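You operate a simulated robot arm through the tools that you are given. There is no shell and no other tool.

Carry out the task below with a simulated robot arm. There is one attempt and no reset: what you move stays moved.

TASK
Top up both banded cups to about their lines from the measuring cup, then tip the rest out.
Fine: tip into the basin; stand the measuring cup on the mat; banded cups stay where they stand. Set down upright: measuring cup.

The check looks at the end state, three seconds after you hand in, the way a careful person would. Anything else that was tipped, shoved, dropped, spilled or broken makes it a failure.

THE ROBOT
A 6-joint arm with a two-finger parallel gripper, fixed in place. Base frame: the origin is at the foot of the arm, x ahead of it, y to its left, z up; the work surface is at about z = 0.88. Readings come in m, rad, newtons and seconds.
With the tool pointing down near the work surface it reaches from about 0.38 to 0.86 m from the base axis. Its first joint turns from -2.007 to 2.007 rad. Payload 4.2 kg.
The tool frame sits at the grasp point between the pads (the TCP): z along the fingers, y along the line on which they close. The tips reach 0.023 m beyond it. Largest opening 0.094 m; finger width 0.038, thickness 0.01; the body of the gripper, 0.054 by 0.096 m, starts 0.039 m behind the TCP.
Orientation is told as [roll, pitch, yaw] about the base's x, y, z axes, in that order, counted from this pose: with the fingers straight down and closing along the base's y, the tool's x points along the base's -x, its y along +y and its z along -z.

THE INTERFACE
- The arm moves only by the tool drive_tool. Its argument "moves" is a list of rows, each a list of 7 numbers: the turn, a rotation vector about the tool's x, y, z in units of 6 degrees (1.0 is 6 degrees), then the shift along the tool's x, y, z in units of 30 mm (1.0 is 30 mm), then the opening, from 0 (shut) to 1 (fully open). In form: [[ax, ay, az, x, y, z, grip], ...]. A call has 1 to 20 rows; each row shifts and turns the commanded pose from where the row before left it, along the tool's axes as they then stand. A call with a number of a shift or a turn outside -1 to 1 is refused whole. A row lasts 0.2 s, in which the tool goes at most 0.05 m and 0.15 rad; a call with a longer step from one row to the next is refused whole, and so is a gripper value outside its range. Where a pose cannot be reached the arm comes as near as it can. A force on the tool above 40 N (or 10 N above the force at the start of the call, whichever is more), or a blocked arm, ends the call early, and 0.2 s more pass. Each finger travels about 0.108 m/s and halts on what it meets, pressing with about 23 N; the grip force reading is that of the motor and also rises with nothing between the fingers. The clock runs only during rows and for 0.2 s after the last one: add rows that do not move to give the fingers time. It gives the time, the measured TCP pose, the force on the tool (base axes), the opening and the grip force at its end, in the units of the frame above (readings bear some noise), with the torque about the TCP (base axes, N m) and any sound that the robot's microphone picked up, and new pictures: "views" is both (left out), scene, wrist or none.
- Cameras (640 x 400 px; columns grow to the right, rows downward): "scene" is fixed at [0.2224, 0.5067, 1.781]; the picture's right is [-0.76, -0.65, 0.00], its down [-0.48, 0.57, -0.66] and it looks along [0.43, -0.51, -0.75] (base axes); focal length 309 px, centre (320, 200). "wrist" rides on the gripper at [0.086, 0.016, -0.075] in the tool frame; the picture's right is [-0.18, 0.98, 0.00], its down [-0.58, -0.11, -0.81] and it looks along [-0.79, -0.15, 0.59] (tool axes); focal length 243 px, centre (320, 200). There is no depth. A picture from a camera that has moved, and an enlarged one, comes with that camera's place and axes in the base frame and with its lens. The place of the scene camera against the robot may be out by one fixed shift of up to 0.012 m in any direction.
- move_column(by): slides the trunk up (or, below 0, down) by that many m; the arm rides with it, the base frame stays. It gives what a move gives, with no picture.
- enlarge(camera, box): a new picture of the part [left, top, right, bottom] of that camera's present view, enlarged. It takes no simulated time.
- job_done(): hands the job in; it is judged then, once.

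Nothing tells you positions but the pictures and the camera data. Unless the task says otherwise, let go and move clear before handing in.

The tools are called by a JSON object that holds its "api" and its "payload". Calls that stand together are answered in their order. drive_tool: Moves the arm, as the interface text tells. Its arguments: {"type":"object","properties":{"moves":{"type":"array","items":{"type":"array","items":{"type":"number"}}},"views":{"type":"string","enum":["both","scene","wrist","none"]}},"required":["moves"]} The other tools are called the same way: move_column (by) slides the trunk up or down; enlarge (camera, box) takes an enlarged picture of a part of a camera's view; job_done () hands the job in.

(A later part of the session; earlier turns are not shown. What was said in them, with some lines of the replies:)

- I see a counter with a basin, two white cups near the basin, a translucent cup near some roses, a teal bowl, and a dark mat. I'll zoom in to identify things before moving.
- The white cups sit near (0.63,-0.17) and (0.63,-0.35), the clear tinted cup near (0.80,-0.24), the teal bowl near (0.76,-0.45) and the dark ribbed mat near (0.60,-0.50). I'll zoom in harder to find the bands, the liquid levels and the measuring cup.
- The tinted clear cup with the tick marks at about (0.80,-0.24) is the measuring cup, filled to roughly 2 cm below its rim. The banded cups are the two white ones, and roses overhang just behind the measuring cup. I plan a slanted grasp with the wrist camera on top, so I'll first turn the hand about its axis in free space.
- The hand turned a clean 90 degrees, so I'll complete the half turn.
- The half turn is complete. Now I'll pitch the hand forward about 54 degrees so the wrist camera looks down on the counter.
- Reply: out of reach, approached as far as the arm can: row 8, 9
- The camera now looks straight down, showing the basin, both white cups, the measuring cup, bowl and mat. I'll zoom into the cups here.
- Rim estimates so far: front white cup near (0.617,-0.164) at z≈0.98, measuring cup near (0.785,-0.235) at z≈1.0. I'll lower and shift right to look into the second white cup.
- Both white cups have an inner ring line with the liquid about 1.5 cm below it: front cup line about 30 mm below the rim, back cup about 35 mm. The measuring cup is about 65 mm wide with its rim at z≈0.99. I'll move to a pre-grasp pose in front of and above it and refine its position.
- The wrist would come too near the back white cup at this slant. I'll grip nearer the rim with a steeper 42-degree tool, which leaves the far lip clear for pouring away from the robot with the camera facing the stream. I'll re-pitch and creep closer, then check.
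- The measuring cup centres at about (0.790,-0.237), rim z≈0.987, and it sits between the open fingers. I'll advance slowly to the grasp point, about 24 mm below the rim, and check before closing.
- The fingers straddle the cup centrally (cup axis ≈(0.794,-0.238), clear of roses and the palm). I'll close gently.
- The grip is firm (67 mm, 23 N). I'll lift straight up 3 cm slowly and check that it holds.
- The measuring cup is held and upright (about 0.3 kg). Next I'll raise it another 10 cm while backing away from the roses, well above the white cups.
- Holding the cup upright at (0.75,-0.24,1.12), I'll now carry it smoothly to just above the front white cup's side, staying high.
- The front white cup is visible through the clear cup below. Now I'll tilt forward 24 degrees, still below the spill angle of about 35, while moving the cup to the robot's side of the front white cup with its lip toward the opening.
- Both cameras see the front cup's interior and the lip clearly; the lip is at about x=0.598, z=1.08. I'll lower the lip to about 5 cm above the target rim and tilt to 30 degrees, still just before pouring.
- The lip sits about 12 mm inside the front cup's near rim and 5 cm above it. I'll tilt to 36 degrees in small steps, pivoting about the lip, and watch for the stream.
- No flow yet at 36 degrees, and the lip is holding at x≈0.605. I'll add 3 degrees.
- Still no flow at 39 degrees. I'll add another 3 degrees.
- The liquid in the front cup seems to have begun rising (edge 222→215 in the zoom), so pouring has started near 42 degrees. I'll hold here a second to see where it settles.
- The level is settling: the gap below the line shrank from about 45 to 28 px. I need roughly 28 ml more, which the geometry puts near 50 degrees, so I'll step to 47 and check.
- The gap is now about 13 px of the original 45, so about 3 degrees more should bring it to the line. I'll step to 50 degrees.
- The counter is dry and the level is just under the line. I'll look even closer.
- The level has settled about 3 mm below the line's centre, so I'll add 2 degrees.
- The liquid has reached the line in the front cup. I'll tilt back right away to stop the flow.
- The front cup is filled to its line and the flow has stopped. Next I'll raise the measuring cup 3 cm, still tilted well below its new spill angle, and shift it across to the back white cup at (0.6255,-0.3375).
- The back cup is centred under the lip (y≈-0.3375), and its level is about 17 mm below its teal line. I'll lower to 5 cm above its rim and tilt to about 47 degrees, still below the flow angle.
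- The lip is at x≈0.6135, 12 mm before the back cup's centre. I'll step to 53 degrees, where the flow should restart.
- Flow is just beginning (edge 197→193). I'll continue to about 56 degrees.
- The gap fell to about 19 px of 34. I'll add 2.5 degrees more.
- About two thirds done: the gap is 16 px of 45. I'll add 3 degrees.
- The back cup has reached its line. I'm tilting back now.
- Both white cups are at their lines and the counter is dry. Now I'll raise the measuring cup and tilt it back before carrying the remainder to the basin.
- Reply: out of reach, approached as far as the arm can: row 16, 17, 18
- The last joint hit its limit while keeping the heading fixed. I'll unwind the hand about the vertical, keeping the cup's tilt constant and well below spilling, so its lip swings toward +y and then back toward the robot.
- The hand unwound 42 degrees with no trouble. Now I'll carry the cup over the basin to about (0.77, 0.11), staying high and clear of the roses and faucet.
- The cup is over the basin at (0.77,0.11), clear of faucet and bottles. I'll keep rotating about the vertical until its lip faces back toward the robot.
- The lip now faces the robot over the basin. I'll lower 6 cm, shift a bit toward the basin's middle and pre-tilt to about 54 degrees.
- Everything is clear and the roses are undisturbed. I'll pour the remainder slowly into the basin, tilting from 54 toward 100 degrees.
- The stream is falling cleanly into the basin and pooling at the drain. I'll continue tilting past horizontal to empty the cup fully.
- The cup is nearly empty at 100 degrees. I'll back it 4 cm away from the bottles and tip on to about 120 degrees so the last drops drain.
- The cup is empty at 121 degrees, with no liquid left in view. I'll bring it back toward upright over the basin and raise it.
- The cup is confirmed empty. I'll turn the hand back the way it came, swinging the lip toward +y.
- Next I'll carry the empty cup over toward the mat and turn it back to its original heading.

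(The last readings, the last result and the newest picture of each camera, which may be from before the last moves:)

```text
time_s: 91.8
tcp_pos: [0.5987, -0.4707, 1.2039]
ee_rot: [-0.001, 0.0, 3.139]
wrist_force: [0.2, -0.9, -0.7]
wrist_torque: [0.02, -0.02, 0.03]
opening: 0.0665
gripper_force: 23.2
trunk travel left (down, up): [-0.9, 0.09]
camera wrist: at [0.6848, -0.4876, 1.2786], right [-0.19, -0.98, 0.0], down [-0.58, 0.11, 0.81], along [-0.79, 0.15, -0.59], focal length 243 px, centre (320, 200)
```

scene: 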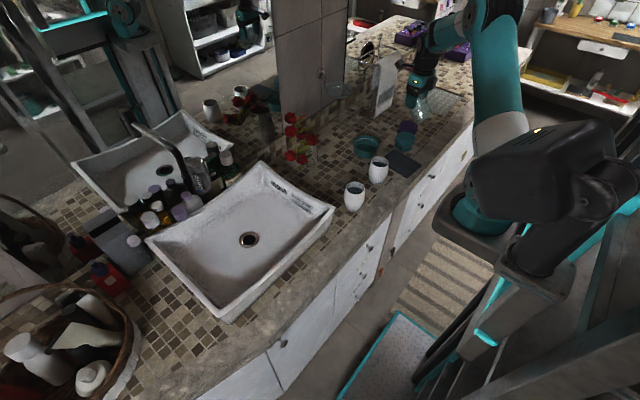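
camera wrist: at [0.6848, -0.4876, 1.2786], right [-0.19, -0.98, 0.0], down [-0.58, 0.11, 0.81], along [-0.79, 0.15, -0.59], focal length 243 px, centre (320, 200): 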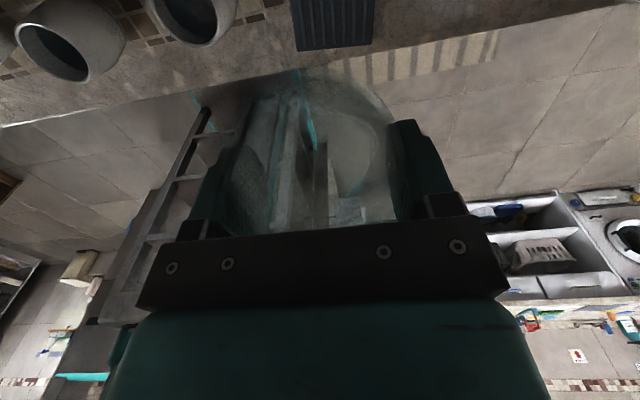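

Now I'll pitch 42 degrees so the cup stands upright and the camera looks down on the mat.

{"api": "drive_tool", "payload": {"moves": [[0, 1, 0, 0, 0, 0, 0], [0, 1, 0, 0, 0, 0, 0], [0, 1, 0, 0, 0, 0, 0], [0, 1, 0, 0, 0, 0, 0], [0, 1, 0, 0, 0, 0, 0], [0, 1, 0, 0, 0, 0, 0], [0, 1, 0, 0, 0, 0, 0], [0, 0, 0, 0, 0, 0, 0]], "views": "both"}}

{"api": "enlarge", "payload": {"camera": "scene", "box": [340, 60, 470, 200]}}

{"api": "enlarge", "payload": {"camera": "wrist", "box": [180, 0, 500, 250]}}

```text
time_s: 93.6
tcp_pos: [0.6006, -0.4704, 1.2037]
ee_rot: [-0.003, 0.733, 3.138]
wrist_force: [-0.4, 0.0, -0.4]
wrist_torque: [-0.03, 0.01, 0.03]
opening: 0.0665
gripper_force: 23.6
trunk travel left (down, up): [-0.9, 0.09]
camera wrist: at [0.6146, -0.4872, 1.3182], right [-0.14, -0.98, -0.12], down [-0.97, 0.11, 0.21], along [-0.19, 0.15, -0.97], focal length 243 px, centre (320, 200)
```

scene: 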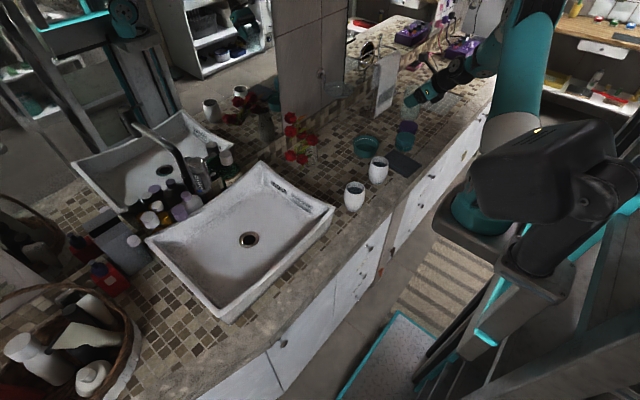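
wrist: 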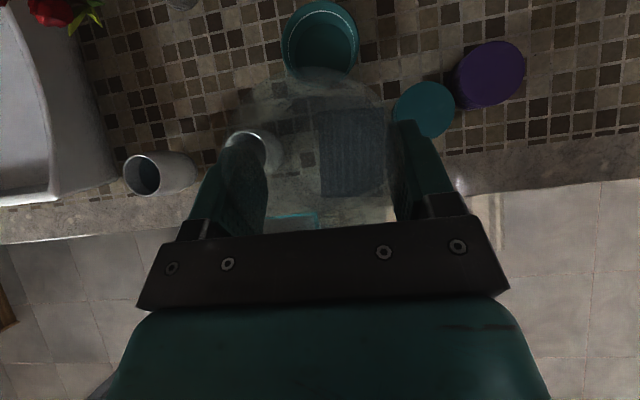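

```text
2.86 times, centred on (405, 130) of scene
camera zoom: at [0.2224, 0.5067, 1.781], right [-0.76, -0.65, 0.0], down [-0.48, 0.57, -0.66], along [0.43, -0.51, -0.75], focal length 883 px, centre (77, 400)
```

zoom: 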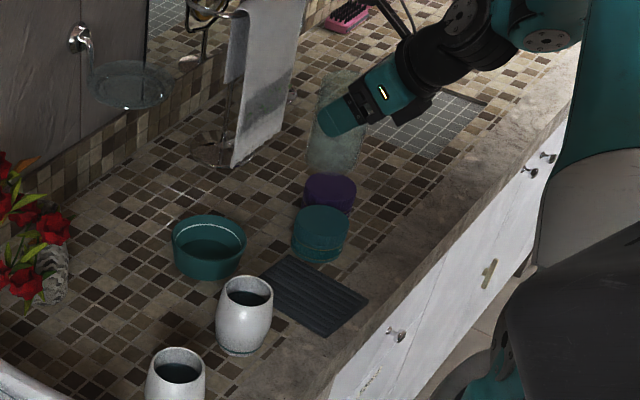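

```text
1.60 times, centred on (340, 125) of wrist
camera zoom: at [0.6146, -0.4872, 1.3182], right [-0.14, -0.98, -0.12], down [-0.97, 0.11, 0.21], along [-0.19, 0.15, -0.97], focal length 388 px, centre (288, 320)
```

zoom: 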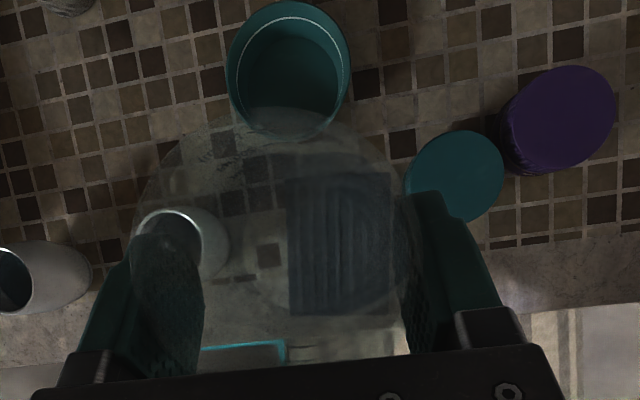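

The mat's centre is at about (0.603,-0.490), clear of the back white cup and the teal jar. I'll lower the upright cup over it to about 2 cm above the mat.

{"api": "drive_tool", "payload": {"moves": [[0, 0, 0, -0.645, 0.073, 0.645, 0], [0, 0, 0, -0.645, 0.073, 0.645, 0], [0, 0, 0, -0.645, 0.073, 0.645, 0], [0, 0, 0, -0.645, 0.073, 0.645, 0], [0, 0, 0, -0.645, 0.073, 0.645, 0], [0, 0, 0, -0.645, 0.073, 0.645, 0], [0, 0, 0, -0.645, 0.073, 0.645, 0], [0, 0, 0, -0.645, 0.073, 0.645, 0], [0, 0, 0, 0, 0, 0, 0]], "views": "both"}}

{"api": "enlarge", "payload": {"camera": "scene", "box": [350, 110, 440, 190]}}

{"api": "enlarge", "payload": {"camera": "wrist", "box": [180, 0, 500, 250]}}

```text
time_s: 95.6
tcp_pos: [0.5891, -0.4883, 0.9834]
ee_rot: [-0.002, 0.733, 3.14]
wrist_force: [-1.1, -0.4, -1.3]
wrist_torque: [0.0, 0.02, -0.01]
opening: 0.0667
gripper_force: 22.8
trunk travel left (down, up): [-0.9, 0.09]
camera wrist: at [0.6039, -0.5054, 1.0981], right [-0.14, -0.98, -0.12], down [-0.97, 0.11, 0.21], along [-0.19, 0.15, -0.97], focal length 243 px, centre (320, 200)
```

scene: 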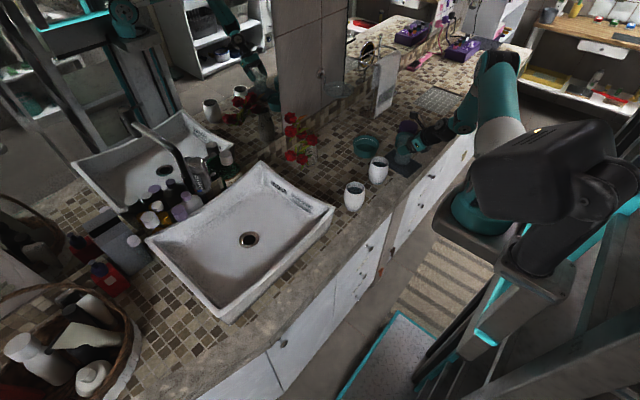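
wrist: 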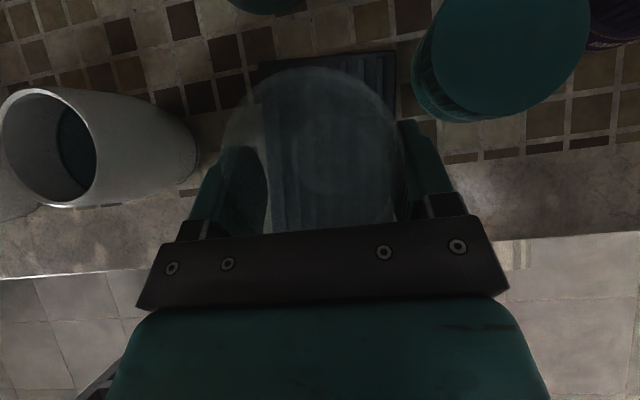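

```text
5.00 times, centred on (395, 150) of scene
camera zoom: at [0.2224, 0.5067, 1.781], right [-0.76, -0.65, 0.0], down [-0.48, 0.57, -0.66], along [0.43, -0.51, -0.75], focal length 1545 px, centre (-55, 450)
```

zoom: 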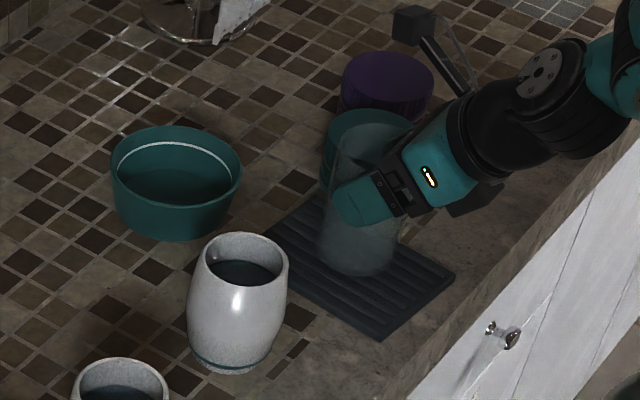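

```text
1.60 times, centred on (340, 125) of wrist
camera zoom: at [0.6039, -0.5054, 1.0981], right [-0.14, -0.98, -0.12], down [-0.97, 0.11, 0.21], along [-0.19, 0.15, -0.97], focal length 388 px, centre (288, 320)
```

zoom: 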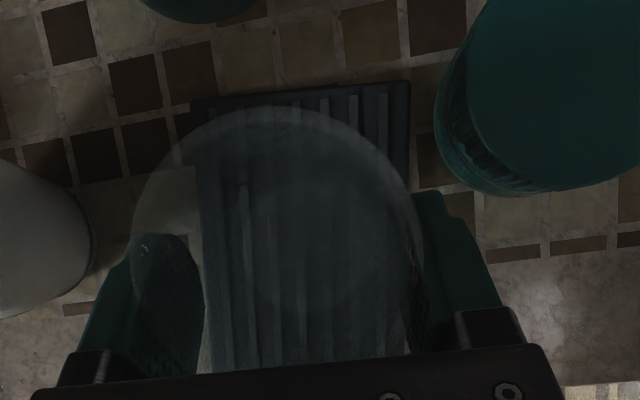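

The cup is centred over the mat, about 1.5 cm above it. I'll lower it in 2 mm steps and watch the force.

{"api": "drive_tool", "payload": {"moves": [[0, 0, 0, -0.0446, 0, 0.0495, 0], [0, 0, 0, -0.0446, 0, 0.0495, 0], [0, 0, 0, -0.0446, 0, 0.0495, 0], [0, 0, 0, -0.0446, 0, 0.0495, 0], [0, 0, 0, -0.0446, 0, 0.0495, 0], [0, 0, 0, 0, 0, 0, 0]], "views": "none"}}

{"api": "enlarge", "payload": {"camera": "scene", "box": [380, 145, 420, 175]}}

```text
time_s: 97.0
tcp_pos: [0.5888, -0.4883, 0.9758]
ee_rot: [-0.002, 0.732, 3.14]
wrist_force: [0.6, 0.0, 0.2]
wrist_torque: [0.01, 0.01, -0.02]
opening: 0.0667
gripper_force: 22.9
trunk travel left (down, up): [-0.9, 0.09]
```

```text
13.33 times, centred on (400, 160) of scene
camera zoom: at [0.2224, 0.5067, 1.781], right [-0.76, -0.65, 0.0], down [-0.48, 0.57, -0.66], along [0.43, -0.51, -0.75], focal length 4119 px, centre (-747, 733)
```

zoom: 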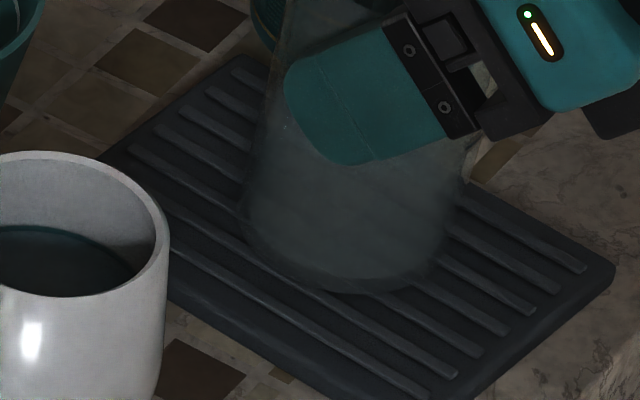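

{"api": "drive_tool", "payload": {"moves": [[0, 0, 0, -0.0446, 0, 0.0495, 0], [0, 0, 0, 0, 0, 0, 0], [0, 0, 0, 0, 0, 0, 0]], "views": "none"}}

```text
time_s: 97.8
tcp_pos: [0.5887, -0.4889, 0.9741]
ee_rot: [-0.002, 0.735, 3.14]
wrist_force: [-1.7, 1.6, 11.1]
wrist_torque: [-0.07, 0.29, -0.04]
opening: 0.0667
gripper_force: 22.9
trunk travel left (down, up): [-0.9, 0.09]
```

Contact is made (11 N upward). I'll ease up about 1 mm to relax the press.

{"api": "drive_tool", "payload": {"moves": [[0, 0, 0, 0.025, 0, -0.028, 0], [0, 0, 0, 0, 0, 0, 0], [0, 0, 0, 0, 0, 0, 0]], "views": "none"}}

{"api": "enlarge", "payload": {"camera": "scene", "box": [380, 145, 420, 175]}}

```text
time_s: 98.6
tcp_pos: [0.5863, -0.4896, 0.9737]
ee_rot: [-0.003, 0.733, 3.138]
wrist_force: [3.3, 0.9, 3.1]
wrist_torque: [0.01, -0.19, 0.06]
opening: 0.0666
gripper_force: 23.0
trunk travel left (down, up): [-0.9, 0.09]
```

```text
13.33 times, centred on (400, 160) of scene
camera zoom: at [0.2224, 0.5067, 1.781], right [-0.76, -0.65, 0.0], down [-0.48, 0.57, -0.66], along [0.43, -0.51, -0.75], focal length 4119 px, centre (-747, 733)
```

zoom: 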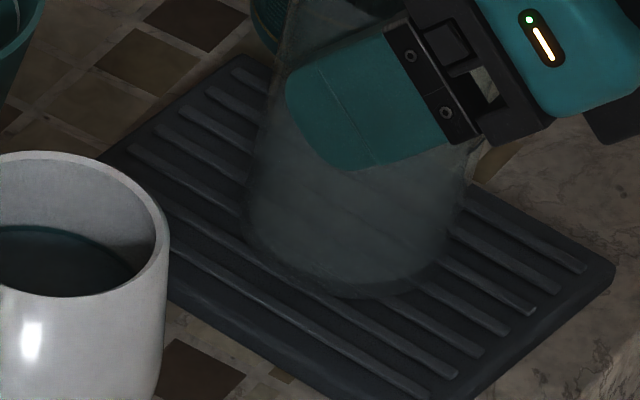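

The cup rests lightly on the mat. Opening the fingers gradually.

{"api": "drive_tool", "payload": {"moves": [[0, 0, 0, 0, 0, 0, 0.71], [0, 0, 0, 0, 0, 0, 0.73], [0, 0, 0, 0, 0, 0, 0.76], [0, 0, 0, 0, 0, 0, 0.8], [0, 0, 0, 0, 0, 0, 0.84], [0, 0, 0, 0, 0, 0, 0.88], [0, 0, 0, 0, 0, 0, 0.88]], "views": "both"}}

{"api": "enlarge", "payload": {"camera": "scene", "box": [380, 145, 420, 175]}}

{"api": "enlarge", "payload": {"camera": "wrist", "box": [180, 0, 500, 250]}}

```text
time_s: 100.2
tcp_pos: [0.5872, -0.4891, 0.9735]
ee_rot: [-0.003, 0.732, 3.139]
wrist_force: [0.0, 0.6, -0.5]
wrist_torque: [-0.01, 0.05, 0.0]
opening: 0.0828
gripper_force: 0.0
trunk travel left (down, up): [-0.9, 0.09]
camera wrist: at [0.602, -0.5052, 1.0878], right [-0.14, -0.98, -0.12], down [-0.97, 0.11, 0.21], along [-0.19, 0.15, -0.97], focal length 243 px, centre (320, 200)
```

scene: 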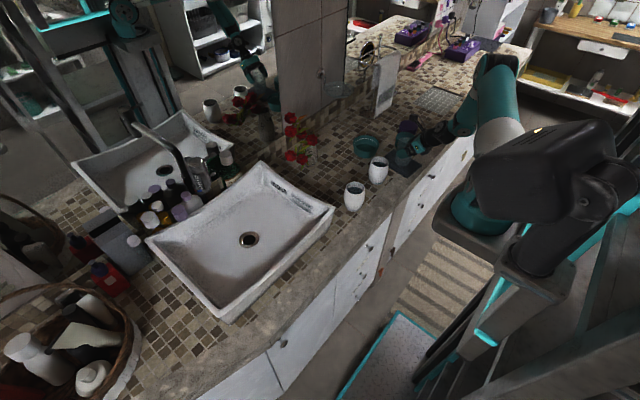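
wrist: 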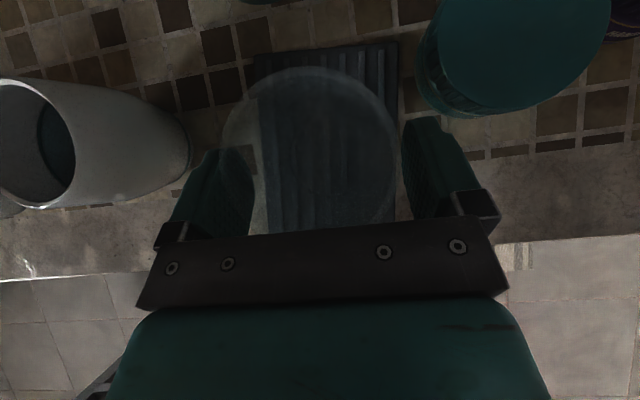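

```text
13.33 times, centred on (400, 160) of scene
camera zoom: at [0.2224, 0.5067, 1.781], right [-0.76, -0.65, 0.0], down [-0.48, 0.57, -0.66], along [0.43, -0.51, -0.75], focal length 4119 px, centre (-747, 733)
```

zoom: 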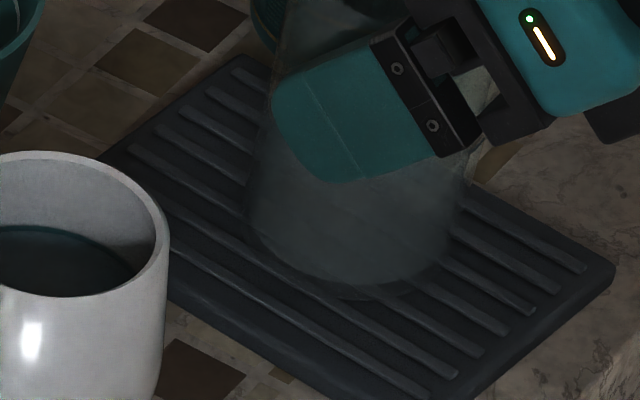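

```text
1.60 times, centred on (340, 125) of wrist
camera zoom: at [0.602, -0.5052, 1.0878], right [-0.14, -0.98, -0.12], down [-0.97, 0.11, 0.21], along [-0.19, 0.15, -0.97], focal length 388 px, centre (288, 320)
```

zoom: 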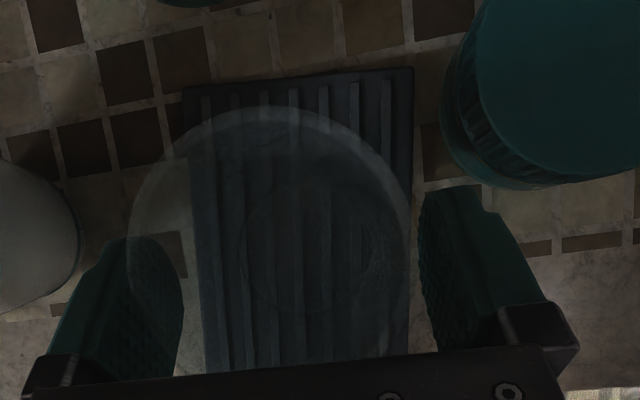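

Released: the cup stands upright on the mat with the fingers clear. I'll retract straight back along the tool axis.

{"api": "drive_tool", "payload": {"moves": [[0, 0, 0, 0, 0, -0.2, 0.88], [0, 0, 0, 0, 0, -0.35, 0.88], [0, 0, 0, 0, 0, -0.5, 0.88], [0, 0, 0, 0, 0, -0.6, 0.88], [0, 0, 0, 0, 0, -0.6, 0.88], [0, 0, 0, 0, 0, -0.7, 0.88], [0, 0, 0, 0, 0, -0.7, 0.88], [0, 0, 0, 0, 0, -0.7, 0.88], [0, 0, 0, 0, 0, 0, 0.88]], "views": "both"}}

{"api": "enlarge", "payload": {"camera": "scene", "box": [330, 120, 450, 220]}}

```text
time_s: 102.2
tcp_pos: [0.5005, -0.4896, 1.0709]
ee_rot: [-0.001, 0.734, 3.137]
wrist_force: [-0.2, 0.1, 0.2]
wrist_torque: [0.0, -0.03, -0.02]
opening: 0.0827
gripper_force: 0.2
trunk travel left (down, up): [-0.9, 0.09]
camera wrist: at [0.5149, -0.5061, 1.1834], right [-0.14, -0.98, -0.12], down [-0.97, 0.11, 0.21], along [-0.19, 0.15, -0.97], focal length 243 px, centre (320, 200)
```

scene: 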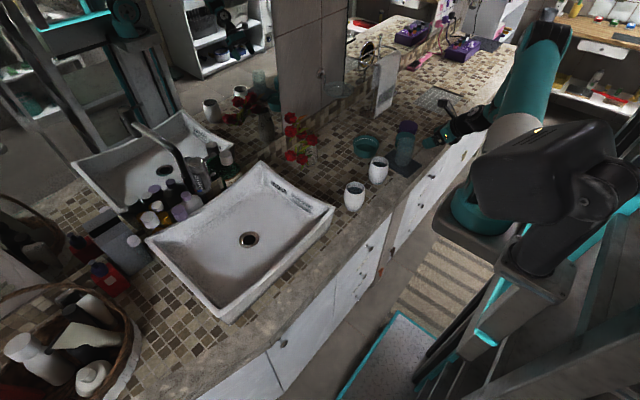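
wrist: 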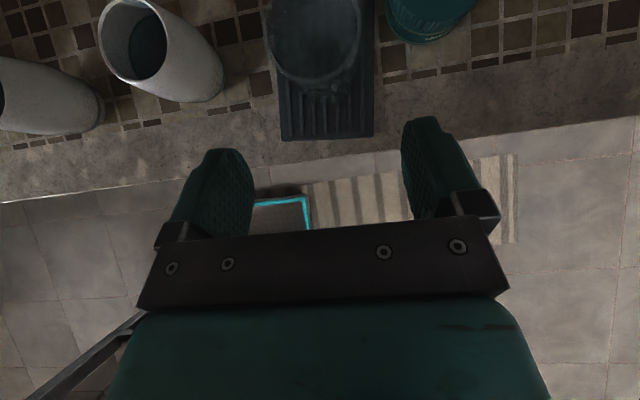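

```text
4.00 times, centred on (390, 170) of scene
camera zoom: at [0.2224, 0.5067, 1.781], right [-0.76, -0.65, 0.0], down [-0.48, 0.57, -0.66], along [0.43, -0.51, -0.75], focal length 1236 px, centre (40, 320)
```

zoom: 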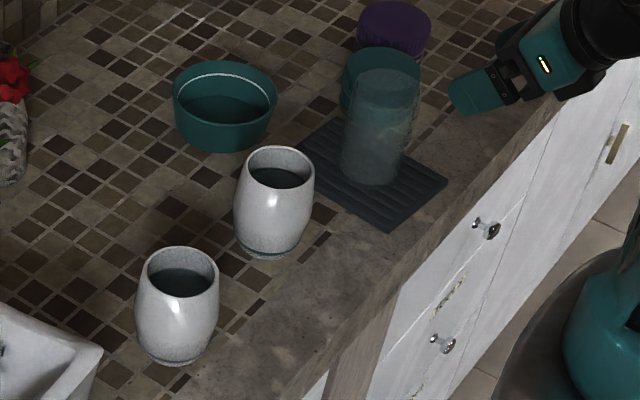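

The measuring cup stands upright on the mat and the gripper is clear. I'll raise the arm further and do a final check of both levels and the surroundings.

{"api": "drive_tool", "payload": {"moves": [[0, 0, 0, 0.4, 0, -0.5, 0.88], [0, 0, 0, 0.5, 0, -0.6, 0.88], [0, 0, 0, 0.5, 0, -0.6, 0.88], [0, 0, 0, 0.4, 0, -0.5, 0.88], [0, 0, 0, 0, 0, 0, 0.88]], "views": "both"}}

{"api": "enlarge", "payload": {"camera": "scene", "box": [340, 176, 370, 198]}}

{"api": "enlarge", "payload": {"camera": "scene", "box": [369, 155, 389, 170]}}

{"api": "enlarge", "payload": {"camera": "scene", "box": [385, 125, 425, 180]}}

{"api": "enlarge", "payload": {"camera": "scene", "box": [140, 90, 400, 330]}}

```text
time_s: 103.4
tcp_pos: [0.4966, -0.4897, 1.1565]
ee_rot: [-0.002, 0.733, 3.141]
wrist_force: [-0.6, 0.1, -0.2]
wrist_torque: [0.0, -0.01, 0.0]
opening: 0.0829
gripper_force: 0.0
trunk travel left (down, up): [-0.9, 0.09]
camera wrist: at [0.5115, -0.5057, 1.2703], right [-0.14, -0.98, -0.12], down [-0.97, 0.11, 0.21], along [-0.19, 0.15, -0.97], focal length 243 px, centre (320, 200)
```

scene: 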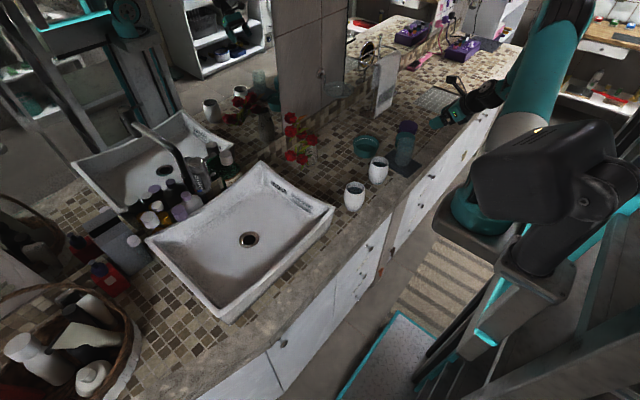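
wrist: 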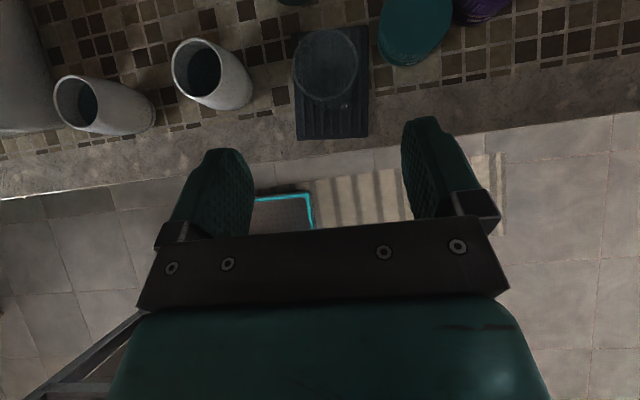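

```text
16.00 times, centred on (355, 187) of scene
camera zoom: at [0.2224, 0.5067, 1.781], right [-0.76, -0.65, 0.0], down [-0.48, 0.57, -0.66], along [0.43, -0.51, -0.75], focal length 4943 px, centre (-240, 408)
```

zoom: 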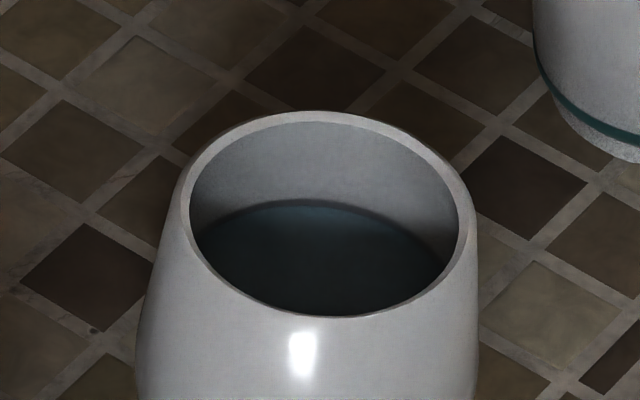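

```text
16.00 times, centred on (379, 162) of scene
camera zoom: at [0.2224, 0.5067, 1.781], right [-0.76, -0.65, 0.0], down [-0.48, 0.57, -0.66], along [0.43, -0.51, -0.75], focal length 4943 px, centre (-624, 800)
```

zoom: 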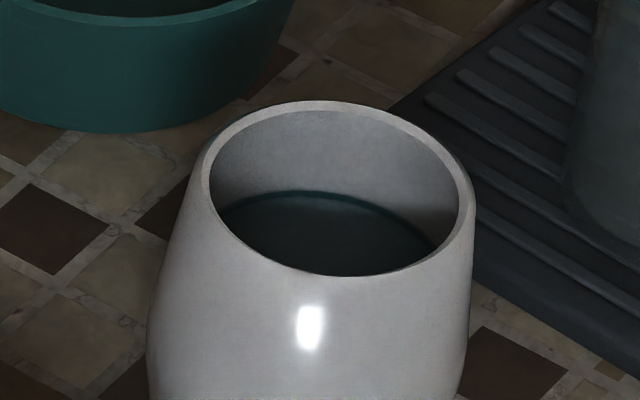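

```text
7.27 times, centred on (405, 152) of scene
camera zoom: at [0.2224, 0.5067, 1.781], right [-0.76, -0.65, 0.0], down [-0.48, 0.57, -0.66], along [0.43, -0.51, -0.75], focal length 2247 px, centre (-298, 546)
```

zoom: 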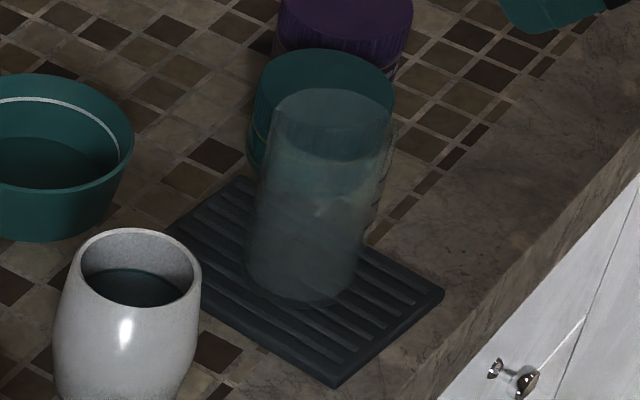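

```text
1.67 times, centred on (270, 210) of scene
camera zoom: at [0.2224, 0.5067, 1.781], right [-0.76, -0.65, 0.0], down [-0.48, 0.57, -0.66], along [0.43, -0.51, -0.75], focal length 515 px, centre (403, 183)
```

zoom: 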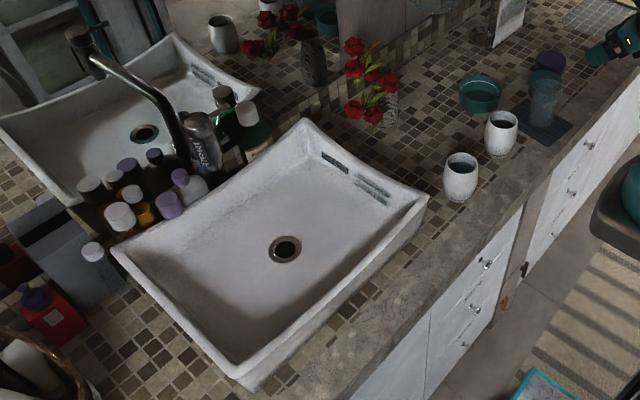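

{"api": "enlarge", "payload": {"camera": "wrist", "box": [270, 10, 390, 150]}}

{"api": "enlarge", "payload": {"camera": "wrist", "box": [40, 20, 270, 150]}}

```text
2.86 times, centred on (330, 80) of wrist
camera zoom: at [0.5115, -0.5057, 1.2703], right [-0.14, -0.98, -0.12], down [-0.97, 0.11, 0.21], along [-0.19, 0.15, -0.97], focal length 693 px, centre (291, 543)
```

zoom: 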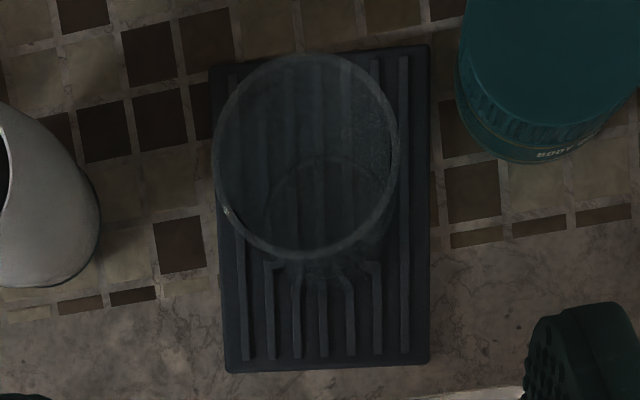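

```text
2.78 times, centred on (155, 85) of wrist
camera zoom: at [0.5115, -0.5057, 1.2703], right [-0.14, -0.98, -0.12], down [-0.97, 0.11, 0.21], along [-0.19, 0.15, -0.97], focal length 675 px, centre (779, 520)
```

zoom: 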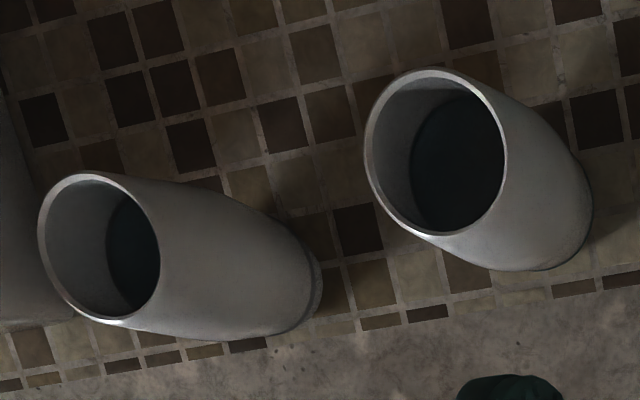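

Everything checks out. Both white cups are filled to their lines and haven't moved, and the measuring cup stands empty and upright on the mat. The counter is dry, nothing else was disturbed, and the gripper is open and clear, so I'm handing the job in.

{"api": "job_done", "payload": {}}

```text
The job is handed in.
```

I topped up both white banded cups to their inner lines from the measuring cup and tipped the rest into the basin. The measuring cup now stands empty and upright on the mat.

The white cups stayed where they were. In the final pictures the counter was dry, and the roses, bottles and jars looked undisturbed. I opened the gripper and moved it clear before handing in; the check result did not come back to me.
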